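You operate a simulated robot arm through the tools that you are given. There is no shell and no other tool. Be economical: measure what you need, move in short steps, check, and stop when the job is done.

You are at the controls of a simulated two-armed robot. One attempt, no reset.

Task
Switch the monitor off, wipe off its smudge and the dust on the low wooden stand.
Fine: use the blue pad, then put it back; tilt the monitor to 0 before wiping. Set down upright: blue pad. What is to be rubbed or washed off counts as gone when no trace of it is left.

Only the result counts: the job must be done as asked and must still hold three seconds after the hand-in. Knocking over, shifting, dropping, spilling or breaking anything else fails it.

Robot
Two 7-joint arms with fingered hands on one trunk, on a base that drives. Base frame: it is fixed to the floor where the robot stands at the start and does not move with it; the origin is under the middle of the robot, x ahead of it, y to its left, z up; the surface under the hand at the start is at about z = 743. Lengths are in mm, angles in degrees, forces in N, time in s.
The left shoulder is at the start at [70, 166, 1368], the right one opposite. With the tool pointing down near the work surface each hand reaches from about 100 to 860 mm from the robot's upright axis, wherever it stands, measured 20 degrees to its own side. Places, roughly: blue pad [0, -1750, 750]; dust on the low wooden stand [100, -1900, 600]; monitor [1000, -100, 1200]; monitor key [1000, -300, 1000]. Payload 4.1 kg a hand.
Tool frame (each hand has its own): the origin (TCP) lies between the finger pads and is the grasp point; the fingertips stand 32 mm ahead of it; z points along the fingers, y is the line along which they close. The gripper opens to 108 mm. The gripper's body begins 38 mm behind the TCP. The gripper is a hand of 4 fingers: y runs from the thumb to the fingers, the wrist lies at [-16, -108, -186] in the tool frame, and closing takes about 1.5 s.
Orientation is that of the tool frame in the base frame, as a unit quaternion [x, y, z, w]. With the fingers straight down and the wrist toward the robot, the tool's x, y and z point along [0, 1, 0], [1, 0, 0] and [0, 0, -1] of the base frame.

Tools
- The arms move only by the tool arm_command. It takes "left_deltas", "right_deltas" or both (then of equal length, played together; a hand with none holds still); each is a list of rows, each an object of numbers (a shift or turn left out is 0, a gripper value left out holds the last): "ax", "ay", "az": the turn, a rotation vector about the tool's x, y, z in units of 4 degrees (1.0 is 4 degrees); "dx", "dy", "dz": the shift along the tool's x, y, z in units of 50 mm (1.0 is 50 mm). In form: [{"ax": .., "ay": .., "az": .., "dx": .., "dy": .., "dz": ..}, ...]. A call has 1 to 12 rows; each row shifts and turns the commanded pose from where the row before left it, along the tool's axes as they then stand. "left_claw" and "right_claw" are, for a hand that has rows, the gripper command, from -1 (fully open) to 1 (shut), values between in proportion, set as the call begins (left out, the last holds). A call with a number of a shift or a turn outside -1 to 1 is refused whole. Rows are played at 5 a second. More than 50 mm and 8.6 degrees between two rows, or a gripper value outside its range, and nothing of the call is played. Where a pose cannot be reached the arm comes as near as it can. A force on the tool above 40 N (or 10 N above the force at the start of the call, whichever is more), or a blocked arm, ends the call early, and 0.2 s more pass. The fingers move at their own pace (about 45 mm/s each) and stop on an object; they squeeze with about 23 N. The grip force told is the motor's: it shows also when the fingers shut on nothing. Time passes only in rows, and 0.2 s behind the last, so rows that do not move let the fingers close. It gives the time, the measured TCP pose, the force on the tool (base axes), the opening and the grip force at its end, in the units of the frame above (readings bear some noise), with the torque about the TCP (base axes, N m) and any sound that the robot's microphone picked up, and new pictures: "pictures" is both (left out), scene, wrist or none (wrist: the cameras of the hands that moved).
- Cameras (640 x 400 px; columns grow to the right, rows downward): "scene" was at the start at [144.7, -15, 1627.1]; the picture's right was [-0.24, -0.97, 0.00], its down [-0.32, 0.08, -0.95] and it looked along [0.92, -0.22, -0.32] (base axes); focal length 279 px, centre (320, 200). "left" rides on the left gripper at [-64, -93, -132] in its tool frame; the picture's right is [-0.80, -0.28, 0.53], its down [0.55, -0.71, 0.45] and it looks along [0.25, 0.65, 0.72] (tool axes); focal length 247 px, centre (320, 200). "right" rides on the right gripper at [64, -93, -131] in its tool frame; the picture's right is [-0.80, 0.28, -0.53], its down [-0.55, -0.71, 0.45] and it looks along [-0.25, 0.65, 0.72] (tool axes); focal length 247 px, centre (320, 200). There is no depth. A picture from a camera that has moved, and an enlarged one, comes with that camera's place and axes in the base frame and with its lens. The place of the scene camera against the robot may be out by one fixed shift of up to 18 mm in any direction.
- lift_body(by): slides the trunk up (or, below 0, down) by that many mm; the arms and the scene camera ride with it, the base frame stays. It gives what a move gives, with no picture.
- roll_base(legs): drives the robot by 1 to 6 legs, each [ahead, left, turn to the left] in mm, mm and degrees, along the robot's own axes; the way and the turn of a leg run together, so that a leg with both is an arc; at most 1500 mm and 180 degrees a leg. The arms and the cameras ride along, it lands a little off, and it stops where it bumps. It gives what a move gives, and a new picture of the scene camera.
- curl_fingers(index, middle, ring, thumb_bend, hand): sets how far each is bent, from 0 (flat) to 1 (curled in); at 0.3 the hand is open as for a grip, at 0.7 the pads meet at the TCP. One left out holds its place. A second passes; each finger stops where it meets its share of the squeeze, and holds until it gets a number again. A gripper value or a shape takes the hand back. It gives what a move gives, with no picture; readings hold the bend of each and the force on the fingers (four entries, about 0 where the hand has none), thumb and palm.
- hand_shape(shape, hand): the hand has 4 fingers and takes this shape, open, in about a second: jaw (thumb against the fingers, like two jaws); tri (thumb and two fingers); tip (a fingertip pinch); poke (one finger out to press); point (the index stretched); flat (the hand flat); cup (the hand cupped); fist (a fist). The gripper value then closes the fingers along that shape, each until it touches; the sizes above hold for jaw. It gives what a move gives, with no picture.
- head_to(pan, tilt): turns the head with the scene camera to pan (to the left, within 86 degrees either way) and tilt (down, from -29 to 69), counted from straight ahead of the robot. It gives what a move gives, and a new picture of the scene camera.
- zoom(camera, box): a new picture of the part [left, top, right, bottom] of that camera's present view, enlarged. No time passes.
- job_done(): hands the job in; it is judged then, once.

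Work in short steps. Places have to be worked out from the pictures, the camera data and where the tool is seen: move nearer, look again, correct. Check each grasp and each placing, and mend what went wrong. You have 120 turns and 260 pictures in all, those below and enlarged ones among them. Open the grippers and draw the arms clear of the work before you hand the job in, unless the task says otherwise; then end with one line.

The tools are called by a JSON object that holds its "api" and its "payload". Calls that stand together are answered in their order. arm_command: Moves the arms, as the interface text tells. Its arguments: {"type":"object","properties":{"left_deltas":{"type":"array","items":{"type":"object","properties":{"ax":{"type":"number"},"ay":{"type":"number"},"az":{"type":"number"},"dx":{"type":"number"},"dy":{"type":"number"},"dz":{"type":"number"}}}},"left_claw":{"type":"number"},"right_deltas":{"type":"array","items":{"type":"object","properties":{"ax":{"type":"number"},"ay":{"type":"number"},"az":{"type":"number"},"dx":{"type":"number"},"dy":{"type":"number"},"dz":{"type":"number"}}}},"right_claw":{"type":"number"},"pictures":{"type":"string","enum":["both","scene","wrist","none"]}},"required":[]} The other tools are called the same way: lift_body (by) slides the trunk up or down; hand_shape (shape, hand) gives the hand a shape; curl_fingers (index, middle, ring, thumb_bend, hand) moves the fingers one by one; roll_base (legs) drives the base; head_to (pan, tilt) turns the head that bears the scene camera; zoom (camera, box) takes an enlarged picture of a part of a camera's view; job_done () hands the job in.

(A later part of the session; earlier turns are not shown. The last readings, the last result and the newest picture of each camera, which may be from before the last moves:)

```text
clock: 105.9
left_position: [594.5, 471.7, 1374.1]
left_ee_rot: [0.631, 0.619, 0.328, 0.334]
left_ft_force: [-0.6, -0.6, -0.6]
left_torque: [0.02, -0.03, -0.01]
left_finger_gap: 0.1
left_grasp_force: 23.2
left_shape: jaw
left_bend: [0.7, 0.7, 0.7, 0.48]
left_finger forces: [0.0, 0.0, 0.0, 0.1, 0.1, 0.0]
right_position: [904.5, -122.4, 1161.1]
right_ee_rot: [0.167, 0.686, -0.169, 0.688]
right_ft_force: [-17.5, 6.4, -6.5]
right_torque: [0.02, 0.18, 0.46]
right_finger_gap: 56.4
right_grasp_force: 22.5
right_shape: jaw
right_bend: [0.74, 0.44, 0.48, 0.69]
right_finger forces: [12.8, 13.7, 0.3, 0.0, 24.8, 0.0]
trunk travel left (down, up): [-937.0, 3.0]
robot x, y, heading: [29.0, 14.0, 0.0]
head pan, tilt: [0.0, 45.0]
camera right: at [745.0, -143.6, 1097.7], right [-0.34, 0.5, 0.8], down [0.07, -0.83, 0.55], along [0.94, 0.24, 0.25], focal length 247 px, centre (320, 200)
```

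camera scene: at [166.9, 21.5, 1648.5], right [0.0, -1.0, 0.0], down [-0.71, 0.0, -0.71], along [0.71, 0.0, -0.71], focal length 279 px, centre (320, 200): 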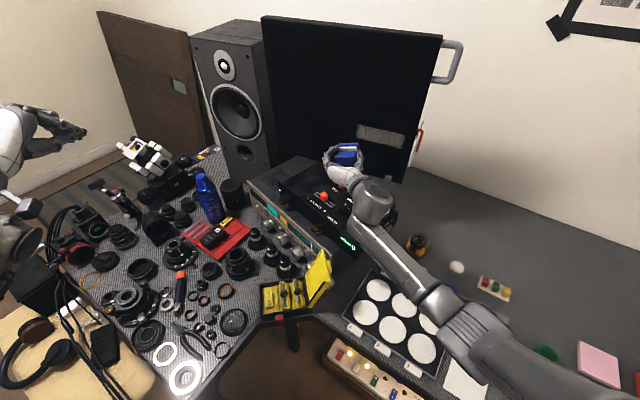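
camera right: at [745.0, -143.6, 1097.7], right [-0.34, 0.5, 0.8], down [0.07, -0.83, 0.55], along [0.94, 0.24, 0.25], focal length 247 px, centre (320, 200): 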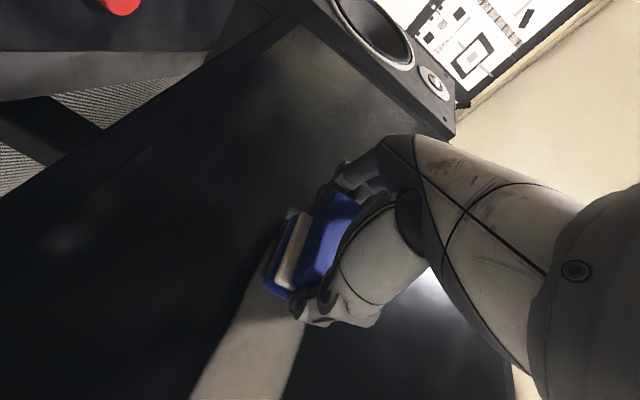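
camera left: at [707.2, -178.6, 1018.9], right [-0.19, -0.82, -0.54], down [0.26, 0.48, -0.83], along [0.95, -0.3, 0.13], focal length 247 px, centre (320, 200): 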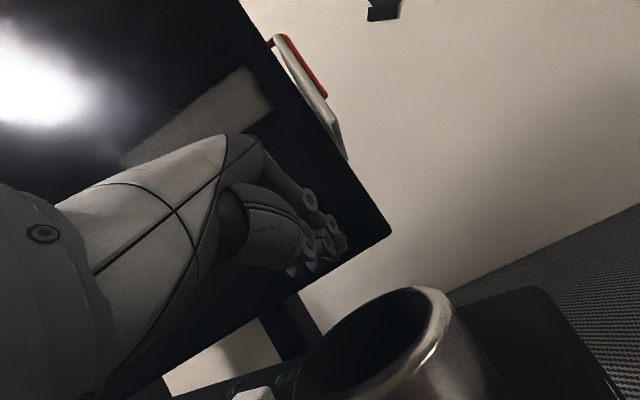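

Contact at about 19 N. I ease off 2 mm, then stroke left 32 mm and right 108 mm along the smudge.

{"api": "arm_command", "payload": {"right_deltas": [{"dz": -0.045}, {"dy": 0.32}, {"dy": 0.32}, {"dy": -0.36}, {"dy": -0.36}, {"dy": -0.36}, {"dy": -0.36}, {"dy": -0.36}, {"dy": -0.36}], "pictures": "both"}}

```text
clock: 107.9
left_position: [597.8, 470.0, 1373.5]
left_ee_rot: [0.632, 0.619, 0.327, 0.333]
left_ft_force: [0.1, -0.1, 0.1]
left_torque: [0.03, 0.01, 0.01]
left_finger_gap: 0.0
left_grasp_force: 23.8
left_shape: jaw
left_bend: [0.7, 0.7, 0.7, 0.48]
left_finger forces: [0.0, 0.0, 0.1, 0.0, 0.0, 0.0]
right_position: [869.5, -190.8, 1161.3]
right_ee_rot: [0.17, 0.685, -0.169, 0.688]
right_ft_force: [-0.1, -0.1, -1.2]
right_torque: [0.0, 0.0, 0.0]
right_finger_gap: 56.2
right_grasp_force: 23.1
right_shape: jaw
right_bend: [0.74, 0.44, 0.48, 0.69]
right_finger forces: [13.4, 7.1, 0.3, 0.0, 20.2, 0.0]
trunk travel left (down, up): [-937.0, 3.0]
robot x, y, heading: [34.9, 17.4, -0.1]
head pan, tilt: [0.0, 45.0]
camera scene: at [164.7, 21.6, 1648.7], right [0.0, -1.0, 0.0], down [-0.71, 0.0, -0.71], along [0.71, 0.0, -0.71], focal length 279 px, centre (320, 200)
camera right: at [710.6, -212.4, 1097.7], right [-0.34, 0.5, 0.8], down [0.07, -0.83, 0.55], along [0.94, 0.24, 0.25], focal length 247 px, centre (320, 200)
```

scene: 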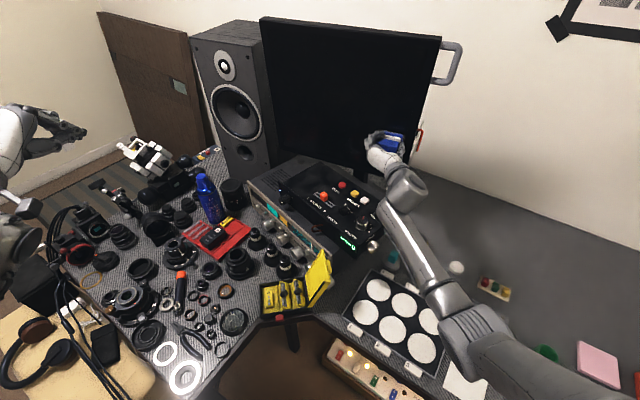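
right: 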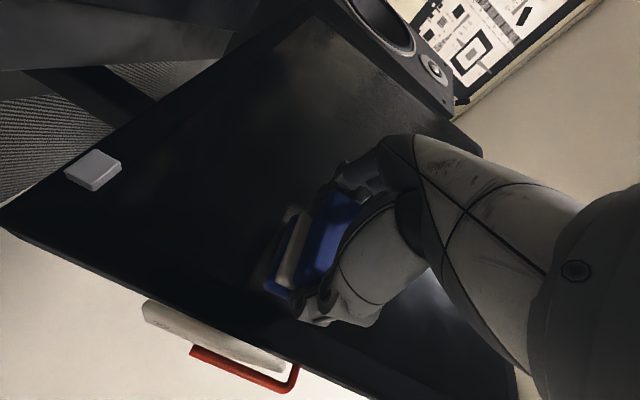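

The smudge seems to have vanished from the wiped part. I draw the pad back 60 mm to look closely.

{"api": "arm_command", "payload": {"right_deltas": [{"dz": -0.6}, {"dz": -0.6}], "pictures": "none"}}

{"api": "zoom", "payload": {"camera": "right", "box": [60, 140, 340, 400]}}

{"api": "zoom", "payload": {"camera": "scene", "box": [320, 80, 440, 190]}}

```text
clock: 108.5
left_position: [596.8, 470.4, 1374.7]
left_ee_rot: [0.631, 0.618, 0.328, 0.334]
left_ft_force: [-0.5, 0.2, 0.3]
left_torque: [-0.01, 0.05, 0.03]
left_finger_gap: 0.4
left_grasp_force: 23.3
left_shape: jaw
left_bend: [0.7, 0.7, 0.7, 0.48]
left_finger forces: [0.0, 0.0, 0.1, 0.0, 0.0, 0.1]
right_position: [813.8, -165.7, 1160.7]
right_ee_rot: [0.168, 0.685, -0.169, 0.689]
right_ft_force: [0.7, 0.3, 0.1]
right_torque: [0.02, 0.02, 0.03]
right_finger_gap: 56.2
right_grasp_force: 22.9
right_shape: jaw
right_bend: [0.74, 0.44, 0.48, 0.69]
right_finger forces: [13.4, 7.0, 0.3, 0.0, 20.3, 0.0]
trunk travel left (down, up): [-937.0, 3.0]
robot x, y, heading: [29.6, 15.9, -0.6]
head pan, tilt: [0.0, 45.0]
```

```text
1.54 times, centred on (200, 270) of right
camera zoom: at [655.6, -185.3, 1097.4], right [-0.34, 0.5, 0.8], down [0.07, -0.83, 0.55], along [0.94, 0.24, 0.25], focal length 380 px, centre (505, 92)
```

zoom: 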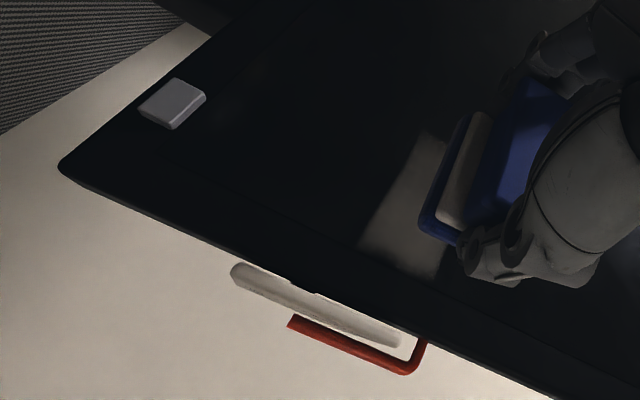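

```text
3.64 times, centred on (380, 135) of scene
camera zoom: at [163.3, 22.3, 1648.9], right [0.0, -1.0, 0.0], down [-0.71, 0.0, -0.71], along [0.71, 0.0, -0.71], focal length 1013 px, centre (102, 436)
```

zoom: 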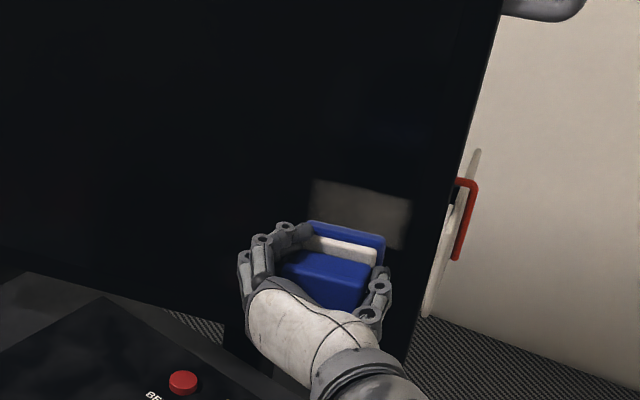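

The left part is clean; a remainder at 198–286 was missed because contact was lost there. I approach again at about 253 and creep to contact.

{"api": "arm_command", "payload": {"right_deltas": [{"dz": 0.6, "dy": 0.4}, {"dz": 0.6}, {"dz": 0.06}, {"dz": 0.06}], "pictures": "none"}}

{"api": "arm_command", "payload": {"right_deltas": [{"dz": 0.05}], "pictures": "none"}}

```text
clock: 109.5
left_position: [594.0, 471.0, 1374.1]
left_ee_rot: [0.631, 0.619, 0.328, 0.333]
left_ft_force: [-0.2, 0.5, 0.5]
left_torque: [-0.03, 0.01, -0.02]
left_finger_gap: 0.0
left_grasp_force: 23.4
left_shape: jaw
left_bend: [0.7, 0.7, 0.7, 0.48]
left_finger forces: [0.0, 0.0, 0.0, 0.1, 0.0, 0.1]
right_position: [881.1, -174.2, 1161.0]
right_ee_rot: [0.167, 0.686, -0.169, 0.688]
right_ft_force: [-15.0, 5.3, -5.8]
right_torque: [-0.06, 0.13, 0.42]
right_finger_gap: 56.7
right_grasp_force: 22.5
right_shape: jaw
right_bend: [0.74, 0.43, 0.48, 0.69]
right_finger forces: [11.9, 15.9, 0.1, 0.0, 23.4, 0.0]
trunk travel left (down, up): [-937.0, 3.0]
robot x, y, heading: [30.9, 16.1, -0.3]
head pan, tilt: [0.0, 45.0]
```

```text
clock: 109.9
left_position: [594.5, 472.2, 1374.6]
left_ee_rot: [0.632, 0.618, 0.327, 0.334]
left_ft_force: [0.4, 0.1, -0.2]
left_torque: [-0.01, 0.01, 0.0]
left_finger_gap: 0.0
left_grasp_force: 22.8
left_shape: jaw
left_bend: [0.7, 0.7, 0.7, 0.48]
left_finger forces: [0.1, 0.0, 0.1, 0.1, 0.0, 0.0]
right_position: [882.2, -175.5, 1162.5]
right_ee_rot: [0.168, 0.685, -0.169, 0.688]
right_ft_force: [-18.9, 6.1, -8.2]
right_torque: [-0.12, 0.11, 0.52]
right_finger_gap: 56.9
right_grasp_force: 23.1
right_shape: jaw
right_bend: [0.74, 0.43, 0.48, 0.69]
right_finger forces: [11.7, 20.6, 0.7, 0.0, 24.0, 0.0]
trunk travel left (down, up): [-937.0, 3.0]
robot x, y, heading: [26.8, 15.1, -0.1]
head pan, tilt: [0.0, 45.0]
```

The contact torque shows that only the pad's left edge touches: the screen is turned about 4–5° further left than my estimate. I back off, yaw the tool by 4°, and press again.

{"api": "arm_command", "payload": {"right_deltas": [{"dz": -0.2}, {"ax": -1}, {"dz": 0.06}, {"dz": 0.06}], "pictures": "none"}}

{"api": "arm_command", "payload": {"right_deltas": [{"dz": 0.06}, {"dz": 0.06}], "pictures": "none"}}

```text
clock: 110.9
left_position: [599.1, 471.4, 1374.1]
left_ee_rot: [0.632, 0.619, 0.328, 0.333]
left_ft_force: [-0.3, -0.4, -0.1]
left_torque: [-0.01, 0.0, 0.01]
left_finger_gap: 0.2
left_grasp_force: 23.1
left_shape: jaw
left_bend: [0.7, 0.7, 0.7, 0.48]
left_finger forces: [0.0, 0.1, 0.0, 0.0, 0.0, 0.1]
right_position: [882.4, -175.2, 1159.0]
right_ee_rot: [0.144, 0.691, -0.145, 0.693]
right_ft_force: [-0.8, 0.8, -0.8]
right_torque: [0.0, -0.02, -0.02]
right_finger_gap: 56.2
right_grasp_force: 23.2
right_shape: jaw
right_bend: [0.74, 0.44, 0.48, 0.7]
right_finger forces: [13.4, 7.9, 0.1, 0.0, 20.1, 0.0]
trunk travel left (down, up): [-937.0, 3.0]
robot x, y, heading: [28.5, 14.6, -0.3]
head pan, tilt: [0.0, 45.0]
```

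```text
clock: 111.5
left_position: [594.6, 471.7, 1374.8]
left_ee_rot: [0.631, 0.618, 0.328, 0.334]
left_ft_force: [0.6, -0.1, 0.7]
left_torque: [0.01, -0.01, 0.0]
left_finger_gap: 0.0
left_grasp_force: 23.0
left_shape: jaw
left_bend: [0.7, 0.7, 0.7, 0.48]
left_finger forces: [0.1, 0.1, 0.0, 0.1, 0.0, 0.0]
right_position: [885.8, -175.5, 1161.0]
right_ee_rot: [0.145, 0.691, -0.145, 0.694]
right_ft_force: [-20.4, 6.6, -9.6]
right_torque: [0.06, 0.01, 0.06]
right_finger_gap: 57.1
right_grasp_force: 23.4
right_shape: jaw
right_bend: [0.74, 0.43, 0.48, 0.7]
right_finger forces: [12.5, 16.6, 0.0, 0.1, 24.0, 0.0]
trunk travel left (down, up): [-937.0, 3.0]
robot x, y, heading: [26.9, 12.5, -0.4]
head pan, tilt: [0.0, 45.0]
```

The contact is even now. I stroke right 30 mm and back, at three heights.

{"api": "arm_command", "payload": {"right_deltas": [{"dz": -0.02, "dy": -0.3}, {"dy": -0.32}, {"dx": 0.16}, {"dy": 0.3}, {"dy": 0.3}, {"dy": 0.3}, {"dx": -0.3}, {"dy": -0.3}, {"dy": -0.3}, {"dy": -0.3}], "pictures": "none"}}

{"api": "arm_command", "payload": {"right_deltas": [{"dz": -0.6}, {"dz": -0.6}, {"dz": -0.4, "dy": 0.4, "dx": 0.5}, {"dy": 0.6, "dx": 0.5}], "pictures": "both"}}

{"api": "zoom", "payload": {"camera": "scene", "box": [320, 80, 440, 190]}}

```text
clock: 113.7
left_position: [594.4, 472.8, 1374.0]
left_ee_rot: [0.631, 0.618, 0.328, 0.335]
left_ft_force: [0.3, -0.4, -1.1]
left_torque: [0.02, -0.02, 0.01]
left_finger_gap: 0.1
left_grasp_force: 22.5
left_shape: jaw
left_bend: [0.7, 0.7, 0.7, 0.48]
left_finger forces: [0.0, 0.0, 0.0, 0.0, 0.0, 0.0]
right_position: [872.3, -202.5, 1170.5]
right_ee_rot: [0.143, 0.69, -0.146, 0.694]
right_ft_force: [-11.7, 13.2, -1.1]
right_torque: [-0.09, -0.06, 0.49]
right_finger_gap: 57.9
right_grasp_force: 22.6
right_shape: jaw
right_bend: [0.74, 0.42, 0.48, 0.72]
right_finger forces: [15.8, 18.5, 0.0, 0.0, 19.3, 0.0]
trunk travel left (down, up): [-937.0, 3.0]
robot x, y, heading: [31.5, 14.7, 0.0]
head pan, tilt: [0.0, 45.0]
```

```text
clock: 114.7
left_position: [599.8, 472.0, 1372.0]
left_ee_rot: [0.632, 0.619, 0.327, 0.334]
left_ft_force: [0.4, -0.1, -0.6]
left_torque: [0.03, -0.03, -0.04]
left_finger_gap: 0.0
left_grasp_force: 23.2
left_shape: jaw
left_bend: [0.7, 0.7, 0.7, 0.48]
left_finger forces: [0.1, 0.0, 0.0, 0.0, 0.1, 0.0]
right_position: [824.2, -125.1, 1115.2]
right_ee_rot: [0.144, 0.692, -0.147, 0.693]
right_ft_force: [0.1, -0.1, -0.8]
right_torque: [0.0, 0.03, -0.04]
right_finger_gap: 56.7
right_grasp_force: 23.1
right_shape: jaw
right_bend: [0.74, 0.43, 0.48, 0.72]
right_finger forces: [13.2, 8.3, 0.0, 0.0, 21.2, 0.1]
trunk travel left (down, up): [-937.0, 3.0]
robot x, y, heading: [29.0, 17.7, -0.2]
head pan, tilt: [0.0, 45.0]
camera scene: at [166.7, 24.9, 1648.6], right [0.0, -1.0, 0.0], down [-0.71, 0.0, -0.71], along [0.71, 0.0, -0.71], focal length 279 px, centre (320, 200)
camera right: at [667.9, -157.0, 1052.3], right [-0.38, 0.48, 0.79], down [0.13, -0.82, 0.55], along [0.92, 0.31, 0.25], focal length 247 px, centre (320, 200)
```

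scene: 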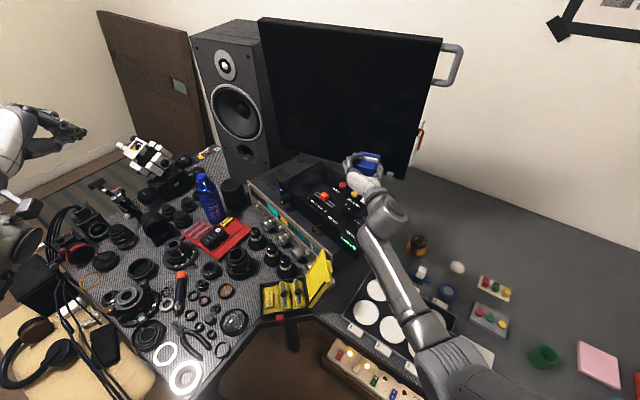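
right: 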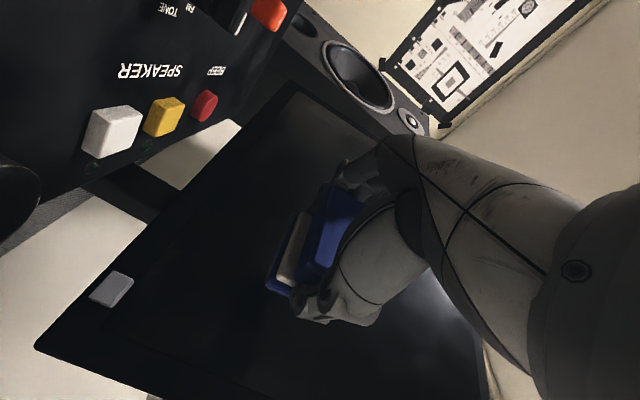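

```text
3.64 times, centred on (380, 135) of scene
camera zoom: at [166.7, 24.9, 1648.6], right [0.0, -1.0, 0.0], down [-0.71, 0.0, -0.71], along [0.71, 0.0, -0.71], focal length 1013 px, centre (102, 436)
```

zoom: 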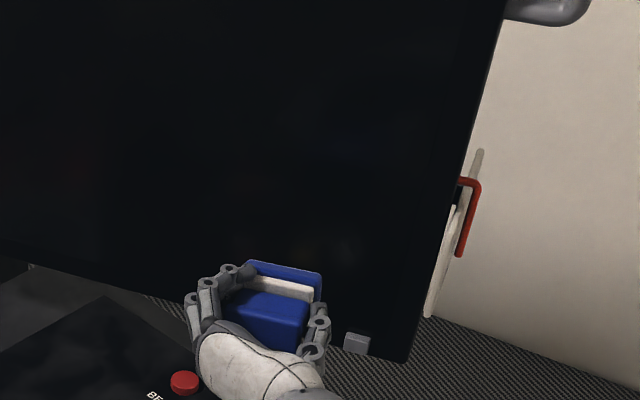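

The smudge is no longer visible. I zoom hard to check for a faint rest and for the tilt.

{"api": "zoom", "payload": {"camera": "scene", "box": [345, 105, 430, 165]}}

{"api": "zoom", "payload": {"camera": "right", "box": [100, 200, 330, 400]}}

```text
6.67 times, centred on (388, 135) of scene
camera zoom: at [166.7, 24.9, 1648.6], right [0.0, -1.0, 0.0], down [-0.71, 0.0, -0.71], along [0.71, 0.0, -0.71], focal length 1858 px, centre (-130, 633)
```

zoom: 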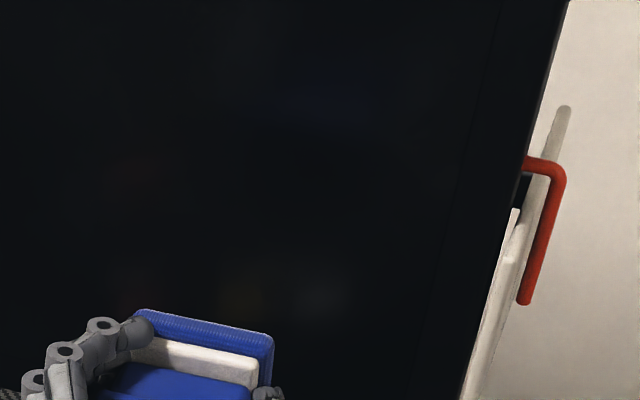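

```text
2.00 times, centred on (215, 300) of right
camera zoom: at [667.9, -157.0, 1052.3], right [-0.38, 0.48, 0.79], down [0.13, -0.82, 0.55], along [0.92, 0.31, 0.25], focal length 494 px, centre (530, 0)
```

zoom: 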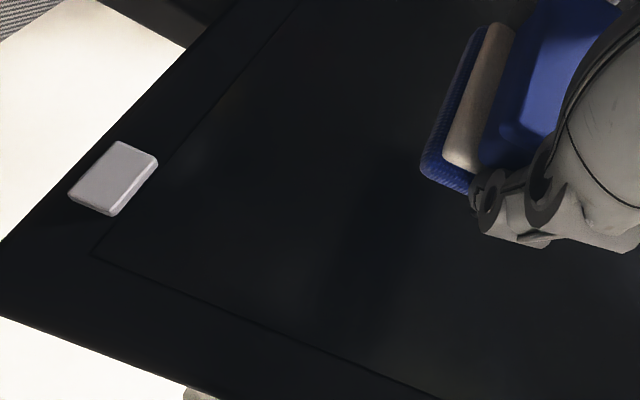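

The screen is clean. I retract and turn the base back to heading -28°, then look at the dial again.

{"api": "arm_command", "payload": {"right_deltas": [{"dz": -0.9}, {"dz": -0.9}, {"dz": -0.9}, {"dz": -0.9}], "pictures": "none"}}

{"api": "roll_base", "payload": {"legs": [[0, 0, -29]]}}

{"api": "arm_command", "payload": {"right_deltas": [{"dy": -0.9}, {"dy": -0.9}, {"dy": -0.9}, {"dy": -0.9}], "pictures": "wrist"}}

```text
clock: 115.7
left_position: [595.3, 472.0, 1375.3]
left_ee_rot: [0.632, 0.618, 0.328, 0.335]
left_ft_force: [-0.3, 0.4, 0.3]
left_torque: [0.02, 0.0, 0.0]
left_finger_gap: 0.0
left_grasp_force: 22.8
left_shape: jaw
left_bend: [0.7, 0.7, 0.7, 0.48]
left_finger forces: [0.1, 0.0, 0.1, 0.0, 0.0, 0.0]
right_position: [657.4, -55.1, 1117.1]
right_ee_rot: [0.145, 0.69, -0.145, 0.694]
right_ft_force: [-0.7, 0.2, -0.1]
right_torque: [-0.03, 0.01, -0.06]
right_finger_gap: 56.6
right_grasp_force: 22.8
right_shape: jaw
right_bend: [0.74, 0.43, 0.48, 0.72]
right_finger forces: [13.2, 8.2, 0.0, 0.0, 21.3, 0.1]
trunk travel left (down, up): [-937.0, 3.0]
robot x, y, heading: [32.7, 14.8, -0.5]
head pan, tilt: [0.0, 45.0]
```

```text
clock: 117.6
left_position: [748.4, 130.3, 1373.7]
left_ee_rot: [0.77, 0.435, 0.23, 0.407]
left_ft_force: [0.7, -0.1, 0.3]
left_torque: [0.01, 0.0, 0.01]
left_finger_gap: 0.2
left_grasp_force: 23.7
left_shape: jaw
left_bend: [0.7, 0.7, 0.7, 0.48]
left_finger forces: [0.0, 0.0, 0.0, 0.1, 0.0, 0.0]
right_position: [540.2, -356.6, 1116.0]
right_ee_rot: [0.316, 0.631, -0.319, 0.633]
right_ft_force: [0.2, 0.0, -0.5]
right_torque: [0.0, 0.01, 0.0]
right_finger_gap: 56.7
right_grasp_force: 23.1
right_shape: jaw
right_bend: [0.74, 0.43, 0.48, 0.72]
right_finger forces: [13.2, 8.1, 0.1, 0.0, 21.3, 0.0]
trunk travel left (down, up): [-937.0, 3.0]
robot x, y, heading: [27.1, 14.0, -30.1]
head pan, tilt: [0.0, 45.0]
camera scene: at [147.4, -42.6, 1648.7], right [-0.5, -0.87, 0.0], down [-0.61, 0.35, -0.71], along [0.61, -0.35, -0.71], focal length 279 px, centre (320, 200)
```

scene: 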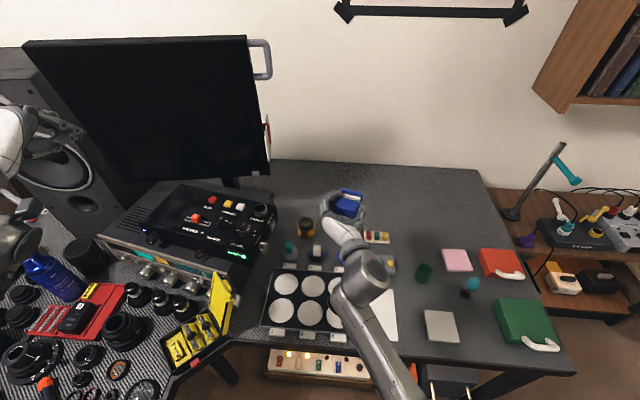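

```text
clock: 118.6
left_position: [746.5, 128.3, 1375.2]
left_ee_rot: [0.769, 0.436, 0.233, 0.406]
left_ft_force: [0.2, -0.3, 0.0]
left_torque: [-0.02, -0.03, -0.01]
left_finger_gap: 0.1
left_grasp_force: 23.1
left_shape: jaw
left_bend: [0.7, 0.7, 0.7, 0.48]
left_finger forces: [0.1, 0.0, 0.1, 0.1, 0.0, 0.1]
right_position: [393.1, -465.3, 1118.5]
right_ee_rot: [0.318, 0.631, -0.317, 0.633]
right_ft_force: [0.0, -0.1, -0.5]
right_torque: [0.02, 0.0, 0.02]
right_finger_gap: 56.6
right_grasp_force: 23.2
right_shape: jaw
right_bend: [0.74, 0.43, 0.48, 0.72]
right_finger forces: [13.2, 8.1, 0.2, 0.0, 21.4, 0.1]
trunk travel left (down, up): [-937.0, 3.0]
robot x, y, heading: [26.9, 11.1, -30.2]
head pan, tilt: [0.0, 45.0]
camera right: at [241.3, -415.4, 1055.7], right [-0.09, 0.6, 0.8], down [-0.3, -0.78, 0.55], along [0.95, -0.19, 0.25], focal length 247 px, centre (320, 200)
```

right: 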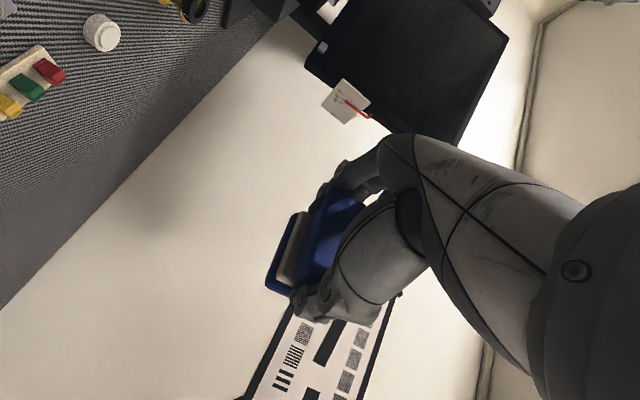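

{"api": "zoom", "payload": {"camera": "right", "box": [315, 70, 375, 130]}}

```text
6.67 times, centred on (345, 100) of right
camera zoom: at [241.3, -415.4, 1055.7], right [-0.09, 0.6, 0.8], down [-0.3, -0.78, 0.55], along [0.95, -0.19, 0.25], focal length 1646 px, centre (153, 867)
```

zoom: 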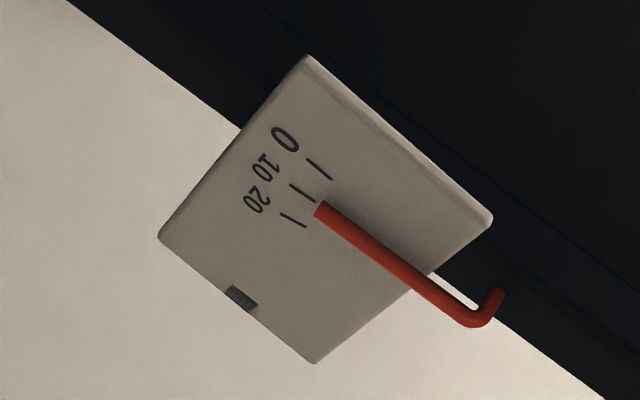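

Seen so obliquely, the pointer's parallax is large; the reading is consistent with 0, and I will recheck from the right with the head camera. Meanwhile I turn the hand back to point down with the home yaw.

{"api": "arm_command", "payload": {"right_deltas": [{"ay": 1}, {"ay": 1}, {"ay": 1}, {"ay": 1}, {"ay": 1}, {"ay": 1}, {"ay": 1}, {"ay": 1}, {"ay": 1}, {"ay": 1}, {"ay": 1}, {"ay": 1}], "pictures": "none"}}

{"api": "arm_command", "payload": {"right_deltas": [{"ay": 1}, {"ay": 1}, {"ay": 1}, {"ay": 1}, {"ay": 1}, {"ay": 1}, {"ay": 1}, {"ay": 1}, {"ay": 1}, {"ay": 1}, {"ay": 0.5}], "pictures": "none"}}

{"api": "arm_command", "payload": {"right_deltas": [{"az": 1}, {"az": 1}, {"az": 1}, {"az": 1}, {"az": 1}, {"az": 1}, {"az": 1}, {"az": 1}, {"az": 1}], "pictures": "none"}}

{"api": "arm_command", "payload": {"right_deltas": [{"az": 1}, {"az": 1}, {"az": 1}, {"az": 1}, {"az": 1}, {"az": 1}, {"az": 1}, {"az": 1}, {"az": 1}], "pictures": "wrist"}}

```text
clock: 121.2
left_position: [748.3, 128.0, 1373.9]
left_ee_rot: [0.769, 0.436, 0.231, 0.406]
left_ft_force: [0.0, -0.2, -0.1]
left_torque: [0.0, 0.04, 0.02]
left_finger_gap: 0.0
left_grasp_force: 23.3
left_shape: jaw
left_bend: [0.7, 0.7, 0.7, 0.48]
left_finger forces: [0.1, 0.0, 0.0, 0.0, 0.0, 0.0]
right_position: [394.9, -465.6, 1116.0]
right_ee_rot: [0.418, 0.834, -0.162, 0.321]
right_ft_force: [-0.2, 0.1, -0.1]
right_torque: [0.04, 0.0, -0.01]
right_finger_gap: 56.4
right_grasp_force: 23.6
right_shape: jaw
right_bend: [0.74, 0.43, 0.48, 0.72]
right_finger forces: [13.1, 8.0, 0.1, 0.0, 21.2, 0.0]
trunk travel left (down, up): [-937.0, 3.0]
robot x, y, heading: [27.3, 16.3, -30.3]
head pan, tilt: [0.0, 45.0]
```

```text
clock: 123.6
left_position: [747.5, 129.1, 1374.2]
left_ee_rot: [0.769, 0.436, 0.232, 0.407]
left_ft_force: [-0.7, -0.2, 0.3]
left_torque: [0.0, -0.03, 0.0]
left_finger_gap: 0.0
left_grasp_force: 22.8
left_shape: jaw
left_bend: [0.7, 0.7, 0.7, 0.48]
left_finger forces: [0.0, 0.1, 0.0, 0.0, 0.0, 0.0]
right_position: [396.7, -464.8, 1116.8]
right_ee_rot: [0.45, 0.893, -0.001, 0.0]
right_ft_force: [-0.4, 0.4, -0.9]
right_torque: [-0.01, 0.0, -0.01]
right_finger_gap: 56.5
right_grasp_force: 23.2
right_shape: jaw
right_bend: [0.74, 0.43, 0.48, 0.72]
right_finger forces: [13.1, 8.0, 0.0, 0.0, 21.1, 0.0]
trunk travel left (down, up): [-937.0, 3.0]
robot x, y, heading: [27.0, 16.4, -30.0]
head pan, tilt: [0.0, 45.0]
```

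```text
clock: 125.6
left_position: [748.2, 129.9, 1373.2]
left_ee_rot: [0.769, 0.435, 0.231, 0.407]
left_ft_force: [0.3, -0.4, 0.3]
left_torque: [0.01, 0.01, 0.0]
left_finger_gap: 0.2
left_grasp_force: 23.2
left_shape: jaw
left_bend: [0.7, 0.7, 0.7, 0.48]
left_finger forces: [0.1, 0.1, 0.1, 0.0, 0.0, 0.0]
right_position: [394.8, -465.4, 1115.5]
right_ee_rot: [0.703, 0.711, 0.0, 0.003]
right_ft_force: [-0.3, 0.0, 0.2]
right_torque: [0.03, 0.01, 0.01]
right_finger_gap: 56.5
right_grasp_force: 22.9
right_shape: jaw
right_bend: [0.74, 0.43, 0.48, 0.72]
right_finger forces: [13.1, 8.0, 0.1, 0.1, 21.2, 0.0]
trunk travel left (down, up): [-937.0, 3.0]
robot x, y, heading: [30.1, 14.9, -30.0]
head pan, tilt: [0.0, 45.0]
```

```text
clock: 127.6
left_position: [749.7, 129.3, 1374.1]
left_ee_rot: [0.77, 0.436, 0.231, 0.406]
left_ft_force: [0.2, 0.7, 0.3]
left_torque: [0.01, 0.0, 0.02]
left_finger_gap: 0.1
left_grasp_force: 23.0
left_shape: jaw
left_bend: [0.7, 0.7, 0.7, 0.48]
left_finger forces: [0.0, 0.0, 0.0, 0.0, 0.1, 0.0]
right_position: [395.6, -464.8, 1116.6]
right_ee_rot: [0.889, 0.459, 0.0, 0.002]
right_ft_force: [0.0, -0.2, -0.7]
right_torque: [-0.02, 0.0, 0.0]
right_finger_gap: 56.7
right_grasp_force: 23.3
right_shape: jaw
right_bend: [0.74, 0.43, 0.48, 0.72]
right_finger forces: [13.1, 8.0, 0.1, 0.0, 21.1, 0.0]
trunk travel left (down, up): [-937.0, 3.0]
robot x, y, heading: [29.1, 20.3, -29.9]
head pan, tilt: [0.0, 45.0]
camera right: at [358.0, -357.2, 1248.4], right [-0.23, -0.81, 0.54], down [-0.89, -0.04, -0.45], along [0.39, -0.58, -0.72], focal length 247 px, centre (320, 200)
```

right: 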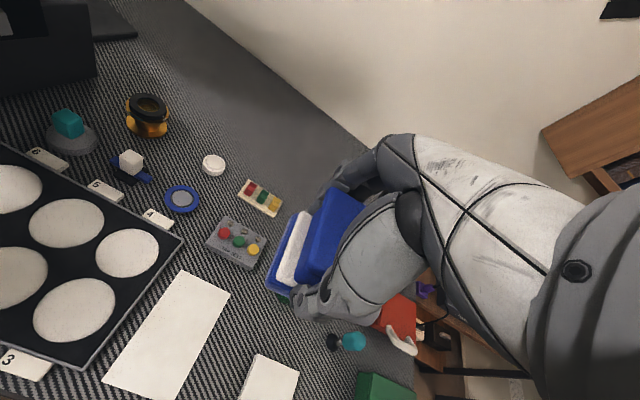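

The hand points down again with the home yaw. I drive back to the stand: right 1420 mm, then forward 104 mm.

{"api": "roll_base", "payload": {"legs": [[0, -1420, 0], [104, 0, -1]]}}

{"api": "head_to", "payload": {"pan": 70, "tilt": 15}}

```text
clock: 135.4
left_position: [128.2, -1167.7, 1374.5]
left_ee_rot: [0.774, 0.426, 0.226, 0.41]
left_ft_force: [-0.3, -0.4, -0.2]
left_torque: [0.0, -0.03, -0.01]
left_finger_gap: 0.1
left_grasp_force: 23.4
left_shape: jaw
left_bend: [0.7, 0.7, 0.7, 0.48]
left_finger forces: [0.0, 0.0, 0.1, 0.1, 0.0, 0.1]
right_position: [-239.7, -1752.4, 1116.2]
right_ee_rot: [0.894, 0.447, 0.0, 0.002]
right_ft_force: [0.2, 0.8, 0.3]
right_torque: [-0.01, 0.0, 0.01]
right_finger_gap: 56.5
right_grasp_force: 22.8
right_shape: jaw
right_bend: [0.74, 0.43, 0.48, 0.72]
right_finger forces: [13.1, 8.0, 0.0, 0.0, 21.1, 0.1]
trunk travel left (down, up): [-937.0, 3.0]
robot x, y, heading: [-592.9, -1266.2, -31.4]
head pan, tilt: [0.0, 45.0]
camera scene: at [-478.2, -1324.7, 1648.9], right [-0.52, -0.85, 0.0], down [-0.6, 0.37, -0.71], along [0.6, -0.37, -0.71], focal length 279 px, centre (320, 200)
```

scene: 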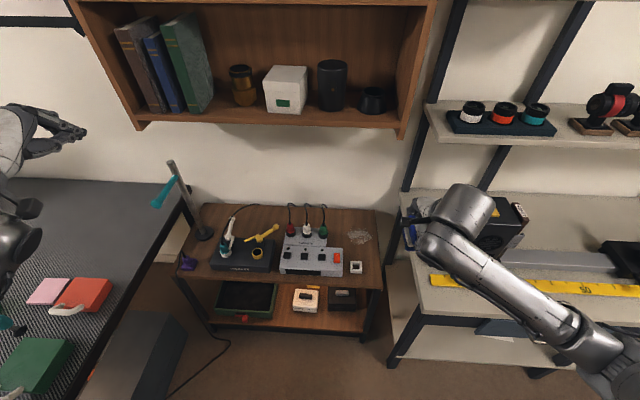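

```text
clock: 136.8
left_position: [129.4, -1169.7, 1373.9]
left_ee_rot: [0.774, 0.426, 0.226, 0.409]
left_ft_force: [0.8, 0.0, 0.2]
left_torque: [-0.01, -0.02, 0.0]
left_finger_gap: 0.0
left_grasp_force: 22.5
left_shape: jaw
left_bend: [0.7, 0.7, 0.7, 0.48]
left_finger forces: [0.0, 0.0, 0.0, 0.0, 0.1, 0.0]
right_position: [-238.9, -1754.1, 1115.8]
right_ee_rot: [0.894, 0.448, 0.001, 0.001]
right_ft_force: [-0.2, -0.2, -0.6]
right_torque: [0.03, -0.01, -0.03]
right_finger_gap: 56.6
right_grasp_force: 22.9
right_shape: jaw
right_bend: [0.74, 0.43, 0.48, 0.72]
right_finger forces: [13.2, 8.0, 0.1, 0.0, 21.1, 0.2]
trunk travel left (down, up): [-937.0, 3.0]
robot x, y, heading: [-593.1, -1267.9, -31.2]
head pan, tilt: [70.0, 15.0]
camera scene: at [-472.3, -1225.4, 1695.5], right [0.62, -0.78, 0.0], down [-0.2, -0.16, -0.97], along [0.76, 0.6, -0.26], focal length 279 px, centre (320, 200)
```

scene: 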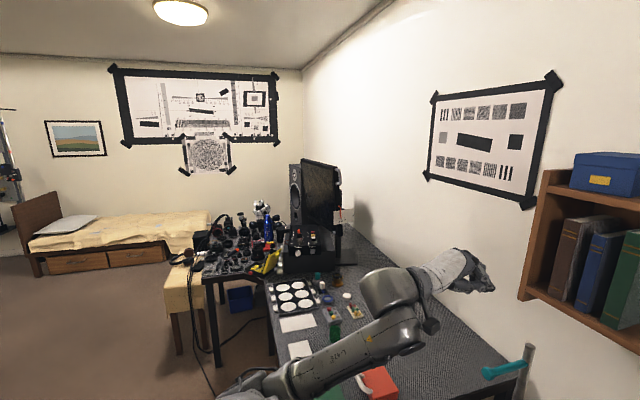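

{"api": "zoom", "payload": {"camera": "scene", "box": [295, 150, 375, 250]}}

{"api": "zoom", "payload": {"camera": "scene", "box": [330, 198, 356, 222]}}

```text
4.00 times, centred on (335, 200) of scene
camera zoom: at [-472.3, -1225.4, 1695.5], right [0.62, -0.78, 0.0], down [-0.2, -0.16, -0.97], along [0.76, 0.6, -0.26], focal length 1115 px, centre (260, 200)
```

zoom: 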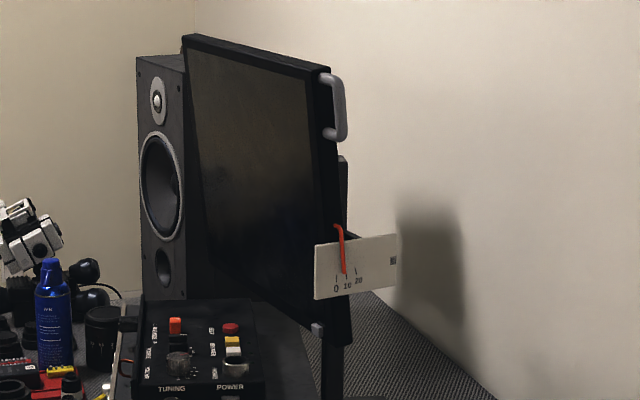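

```text
16.00 times, centred on (343, 210) of scene
camera zoom: at [-472.3, -1225.4, 1695.5], right [0.62, -0.78, 0.0], down [-0.2, -0.16, -0.97], along [0.76, 0.6, -0.26], focal length 4458 px, centre (-48, 40)
```

zoom: 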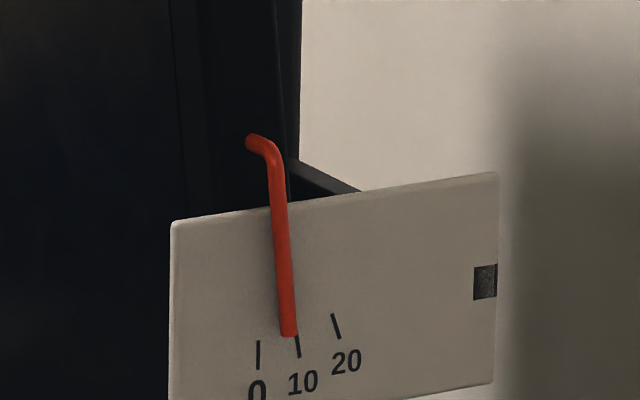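

The pointer reads about 8 here, more than parallax explains, so the wiping pressure has tilted the monitor by some 5°; I will push it back to 0 at the end. Now the dust: first I point the left hand down and pull it back so I can drive 120 mm nearer.

{"api": "arm_command", "payload": {"left_deltas": [{"ax": 1}, {"ax": 1}, {"ax": 1}, {"ax": 1}, {"ax": 1}, {"ax": 1}, {"ax": 1}, {"ax": 1}, {"ax": 1}, {"ax": 1}, {"ax": 1}, {"ax": 1}], "pictures": "none"}}

{"api": "arm_command", "payload": {"left_deltas": [{"ax": 1, "dy": -0.8}, {"ax": 1, "dy": -0.8}, {"dy": -0.8}, {"dy": -0.8}], "pictures": "none"}}

{"api": "head_to", "payload": {"pan": 0, "tilt": 45}}

```text
clock: 139.4
left_position: [127.8, -1169.3, 1373.6]
left_ee_rot: [0.874, 0.481, 0.033, 0.057]
left_ft_force: [-0.5, 0.2, 0.0]
left_torque: [-0.02, -0.01, -0.03]
left_finger_gap: 0.1
left_grasp_force: 23.0
left_shape: jaw
left_bend: [0.7, 0.7, 0.7, 0.48]
left_finger forces: [0.0, 0.1, 0.1, 0.0, 0.0, 0.0]
right_position: [-239.5, -1752.6, 1116.5]
right_ee_rot: [0.894, 0.447, 0.0, 0.002]
right_ft_force: [0.8, 0.6, -0.7]
right_torque: [-0.01, 0.02, 0.0]
right_finger_gap: 56.4
right_grasp_force: 23.4
right_shape: jaw
right_bend: [0.74, 0.43, 0.48, 0.72]
right_finger forces: [13.1, 8.0, 0.0, 0.1, 21.1, 0.0]
trunk travel left (down, up): [-937.0, 3.0]
robot x, y, heading: [-594.8, -1265.1, -31.2]
head pan, tilt: [70.0, 15.0]
```

```text
clock: 140.4
left_position: [-5.9, -1080.6, 1368.7]
left_ee_rot: [0.876, 0.483, 0.0, -0.002]
left_ft_force: [-0.1, 0.1, 0.5]
left_torque: [0.02, 0.0, -0.02]
left_finger_gap: 0.0
left_grasp_force: 23.1
left_shape: jaw
left_bend: [0.7, 0.7, 0.7, 0.48]
left_finger forces: [0.1, 0.0, 0.1, 0.0, 0.0, 0.0]
right_position: [-239.6, -1750.8, 1116.7]
right_ee_rot: [0.894, 0.448, 0.0, 0.002]
right_ft_force: [-0.2, -0.3, -0.6]
right_torque: [-0.01, 0.02, 0.01]
right_finger_gap: 56.7
right_grasp_force: 22.8
right_shape: jaw
right_bend: [0.74, 0.43, 0.48, 0.72]
right_finger forces: [13.1, 8.0, 0.1, 0.0, 21.2, 0.1]
trunk travel left (down, up): [-937.0, 3.0]
robot x, y, heading: [-593.8, -1265.0, -31.1]
head pan, tilt: [70.0, 15.0]
```

```text
clock: 141.8
left_position: [-3.6, -1082.7, 1369.0]
left_ee_rot: [0.876, 0.482, -0.001, -0.003]
left_ft_force: [-0.1, -0.1, 0.7]
left_torque: [0.0, 0.03, 0.01]
left_finger_gap: 0.0
left_grasp_force: 23.3
left_shape: jaw
left_bend: [0.7, 0.7, 0.7, 0.48]
left_finger forces: [0.0, 0.0, 0.1, 0.1, 0.0, 0.0]
right_position: [-237.4, -1753.8, 1116.7]
right_ee_rot: [0.894, 0.448, 0.0, 0.002]
right_ft_force: [-0.2, -0.3, -0.7]
right_torque: [0.01, 0.02, 0.0]
right_finger_gap: 56.9
right_grasp_force: 23.2
right_shape: jaw
right_bend: [0.74, 0.43, 0.48, 0.72]
right_finger forces: [13.2, 8.1, 0.0, 0.0, 21.0, 0.0]
trunk travel left (down, up): [-937.0, 3.0]
robot x, y, heading: [-593.5, -1264.8, -31.6]
head pan, tilt: [0.0, 45.0]
camera scene: at [-476.4, -1325.6, 1648.7], right [-0.52, -0.85, 0.0], down [-0.6, 0.37, -0.71], along [0.6, -0.37, -0.71], focal length 279 px, centre (320, 200)
```

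scene: 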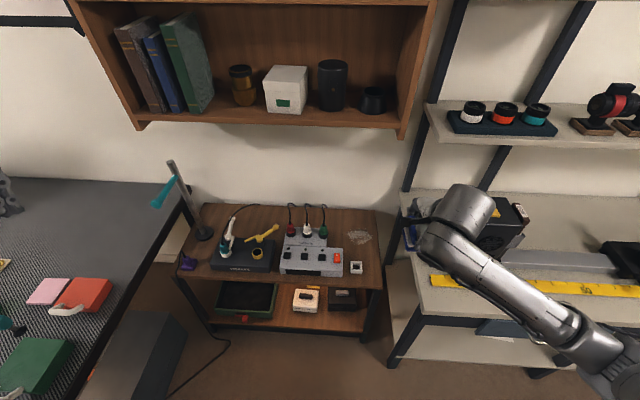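

I drive forward 120 mm.

{"api": "roll_base", "payload": {"legs": [[120, 0, 0.5]]}}

{"api": "lift_body", "payload": {"by": -150}}

{"api": "zoom", "payload": {"camera": "right", "box": [0, 0, 640, 400]}}

```text
clock: 143.1
left_position: [95.1, -1138.5, 1368.2]
left_ee_rot: [0.873, 0.487, 0.0, -0.002]
left_ft_force: [-0.6, 0.5, 0.0]
left_torque: [0.01, 0.01, -0.01]
left_finger_gap: 0.1
left_grasp_force: 23.2
left_shape: jaw
left_bend: [0.7, 0.7, 0.7, 0.48]
left_finger forces: [0.0, 0.1, 0.1, 0.0, 0.1, 0.1]
right_position: [-132.5, -1810.4, 1116.2]
right_ee_rot: [0.892, 0.452, 0.0, 0.002]
right_ft_force: [-0.4, -0.3, -1.0]
right_torque: [0.01, -0.02, 0.02]
right_finger_gap: 56.7
right_grasp_force: 22.8
right_shape: jaw
right_bend: [0.74, 0.43, 0.48, 0.72]
right_finger forces: [13.0, 7.9, 0.1, 0.0, 21.1, 0.0]
trunk travel left (down, up): [-937.0, 3.0]
robot x, y, heading: [-493.6, -1327.2, -30.9]
head pan, tilt: [0.0, 45.0]
camera scene: at [-374.9, -1385.5, 1648.9], right [-0.51, -0.86, 0.0], down [-0.61, 0.36, -0.71], along [0.61, -0.36, -0.71], focal length 279 px, centre (320, 200)
```

scene: 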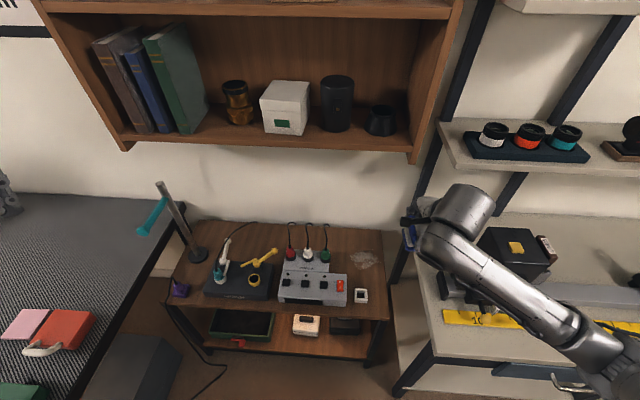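

```text
clock: 144.8
left_position: [97.1, -1139.4, 1218.4]
left_ee_rot: [0.873, 0.487, 0.0, -0.004]
left_ft_force: [1.0, 0.3, 0.5]
left_torque: [0.01, 0.02, 0.0]
left_finger_gap: 0.1
left_grasp_force: 23.0
left_shape: jaw
left_bend: [0.7, 0.7, 0.7, 0.48]
left_finger forces: [0.0, 0.0, 0.0, 0.0, 0.0, 0.1]
right_position: [-131.5, -1812.7, 965.8]
right_ee_rot: [0.892, 0.452, 0.001, 0.002]
right_ft_force: [-0.1, 0.6, 0.3]
right_torque: [-0.03, 0.0, 0.04]
right_finger_gap: 56.5
right_grasp_force: 23.0
right_shape: jaw
right_bend: [0.74, 0.43, 0.48, 0.72]
right_finger forces: [13.1, 8.1, 0.0, 0.1, 21.0, 0.1]
trunk travel left (down, up): [-787.0, 153.0]
robot x, y, heading: [-490.7, -1323.2, -30.9]
head pan, tilt: [0.0, 45.0]
```

```text
1.00 times, centred on (320, 200) of right (not enlarged: the box is as wide or as high as the picture)
camera zoom: at [-167.7, -1703.8, 1098.4], right [-0.24, -0.81, 0.53], down [-0.89, -0.03, -0.45], along [0.38, -0.59, -0.72], focal length 247 px, centre (320, 200)
```

zoom: 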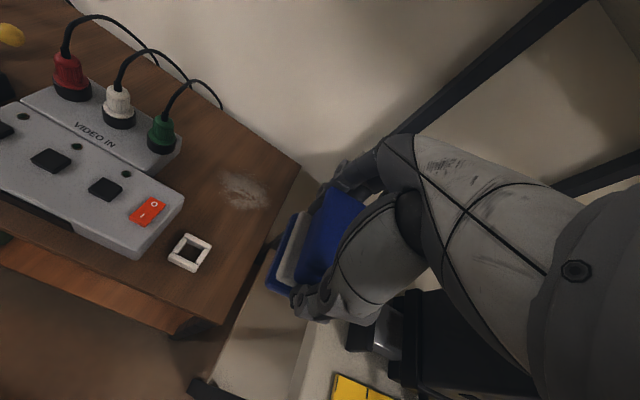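

The dust centre again fits at base (93, -1884). I move the pad over it and down to z≈765.

{"api": "arm_command", "payload": {"right_deltas": [{"dy": 0.892, "dx": 0.3}, {"dy": 0.892, "dx": 0.3}, {"dy": 0.892, "dx": 0.3}, {"dy": 0.892, "dx": 0.3}, {"dy": 0.892, "dx": 0.3}, {"dz": 0.8}, {"dz": 0.8}, {"dz": 0.8}, {"dz": 0.8}, {"dz": 0.8}], "pictures": "both"}}

```text
clock: 147.0
left_position: [97.2, -1139.0, 1216.5]
left_ee_rot: [0.874, 0.487, -0.001, -0.003]
left_ft_force: [0.1, 0.0, 0.3]
left_torque: [-0.02, 0.0, -0.01]
left_finger_gap: 0.0
left_grasp_force: 22.6
left_shape: jaw
left_bend: [0.7, 0.7, 0.7, 0.48]
left_finger forces: [0.1, 0.0, 0.0, 0.1, 0.0, 0.1]
right_position: [93.4, -1883.4, 764.7]
right_ee_rot: [0.892, 0.452, 0.0, 0.002]
right_ft_force: [0.1, -0.4, -0.6]
right_torque: [0.01, 0.0, 0.01]
right_finger_gap: 56.5
right_grasp_force: 23.0
right_shape: jaw
right_bend: [0.74, 0.43, 0.48, 0.72]
right_finger forces: [13.1, 8.0, 0.0, 0.1, 21.3, 0.0]
trunk travel left (down, up): [-787.0, 153.0]
robot x, y, heading: [-489.9, -1327.8, -30.5]
head pan, tilt: [0.0, 45.0]
camera scene: at [-372.1, -1386.4, 1498.7], right [-0.51, -0.86, 0.0], down [-0.61, 0.36, -0.71], along [0.61, -0.36, -0.71], focal length 279 px, centre (320, 200)
camera right: at [57.3, -1775.1, 896.8], right [-0.24, -0.81, 0.54], down [-0.89, -0.03, -0.45], along [0.38, -0.59, -0.72], focal length 247 px, centre (320, 200)
```

scene: 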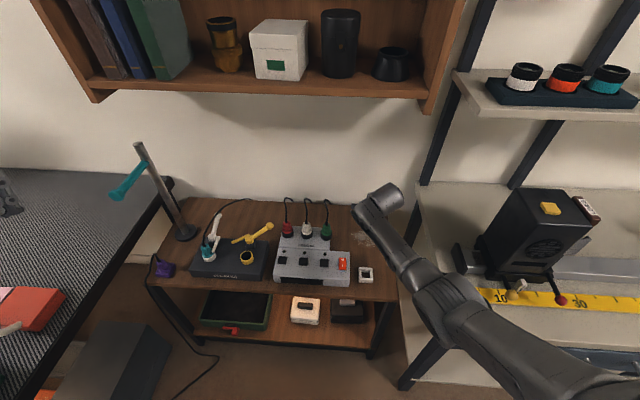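
right: 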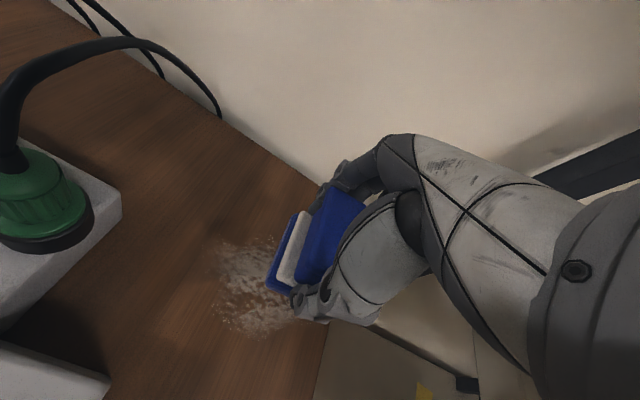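

The pad is above the dust, clear of the box on the left. I lower with the trunk towards contact.

{"api": "lift_body", "payload": {"by": -72}}

{"api": "lift_body", "payload": {"by": -7}}

```text
clock: 148.1
left_position: [97.2, -1138.5, 1146.4]
left_ee_rot: [0.874, 0.487, 0.0, -0.002]
left_ft_force: [-1.3, 0.0, 0.8]
left_torque: [-0.01, 0.01, 0.01]
left_finger_gap: 0.0
left_grasp_force: 23.1
left_shape: jaw
left_bend: [0.7, 0.7, 0.7, 0.48]
left_finger forces: [0.0, 0.0, 0.0, 0.0, 0.0, 0.1]
right_position: [93.6, -1882.2, 693.4]
right_ee_rot: [0.892, 0.452, 0.0, 0.002]
right_ft_force: [0.0, -0.5, -0.9]
right_torque: [0.0, 0.03, -0.03]
right_finger_gap: 56.5
right_grasp_force: 22.9
right_shape: jaw
right_bend: [0.74, 0.43, 0.48, 0.72]
right_finger forces: [13.1, 8.0, 0.1, 0.0, 21.2, 0.1]
trunk travel left (down, up): [-715.0, 225.0]
robot x, y, heading: [-490.7, -1327.6, -30.8]
head pan, tilt: [0.0, 45.0]
```

```text
clock: 148.7
left_position: [96.1, -1139.2, 1139.1]
left_ee_rot: [0.874, 0.487, 0.0, -0.002]
left_ft_force: [-0.1, -0.3, 0.6]
left_torque: [0.01, 0.01, 0.03]
left_finger_gap: 0.0
left_grasp_force: 22.9
left_shape: jaw
left_bend: [0.7, 0.7, 0.7, 0.48]
left_finger forces: [0.1, 0.1, 0.0, 0.0, 0.0, 0.0]
right_position: [92.4, -1884.0, 688.4]
right_ee_rot: [0.891, 0.453, 0.001, 0.002]
right_ft_force: [-1.9, -1.4, 8.8]
right_torque: [-0.12, -0.13, -0.04]
right_finger_gap: 56.6
right_grasp_force: 23.0
right_shape: jaw
right_bend: [0.74, 0.44, 0.48, 0.71]
right_finger forces: [14.1, 8.0, 0.2, 0.0, 22.3, 0.0]
trunk travel left (down, up): [-708.0, 232.0]
robot x, y, heading: [-490.4, -1325.8, -30.6]
head pan, tilt: [0.0, 45.0]
```

Contact at 9 N. I press 2 mm more and sweep: left 55, right 120, left 65 mm, in a near lane and a far lane.

{"api": "arm_command", "payload": {"right_deltas": [{"dz": 0.04, "dy": -0.25}, {"dx": 0.35}, {"dx": 0.35}, {"dx": 0.35}, {"dx": -0.4}, {"dx": -0.4}, {"dx": -0.4}, {"dx": -0.4}, {"dx": -0.4}, {"dx": -0.35}], "pictures": "wrist"}}

```text
clock: 150.9
left_position: [96.0, -1135.2, 1139.9]
left_ee_rot: [0.873, 0.488, 0.0, 0.0]
left_ft_force: [0.5, -0.2, 0.1]
left_torque: [0.0, 0.0, -0.03]
left_finger_gap: 0.0
left_grasp_force: 22.5
left_shape: jaw
left_bend: [0.7, 0.7, 0.7, 0.48]
left_finger forces: [0.0, 0.0, 0.0, 0.0, 0.0, 0.0]
right_position: [45.2, -1925.3, 687.3]
right_ee_rot: [0.892, 0.453, 0.001, 0.005]
right_ft_force: [6.6, 10.2, 22.9]
right_torque: [-0.02, -0.5, 0.18]
right_finger_gap: 56.8
right_grasp_force: 23.1
right_shape: jaw
right_bend: [0.74, 0.43, 0.48, 0.71]
right_finger forces: [13.7, 17.3, 0.0, 0.0, 23.1, 0.0]
trunk travel left (down, up): [-708.0, 232.0]
robot x, y, heading: [-489.3, -1326.5, -30.9]
head pan, tilt: [0.0, 45.0]
camera right: at [7.3, -1817.6, 818.7], right [-0.24, -0.81, 0.54], down [-0.89, -0.03, -0.45], along [0.38, -0.59, -0.71], focal length 247 px, centre (320, 200)
```

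right: 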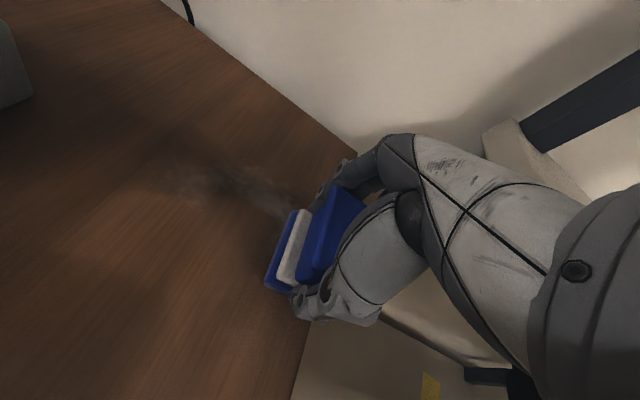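

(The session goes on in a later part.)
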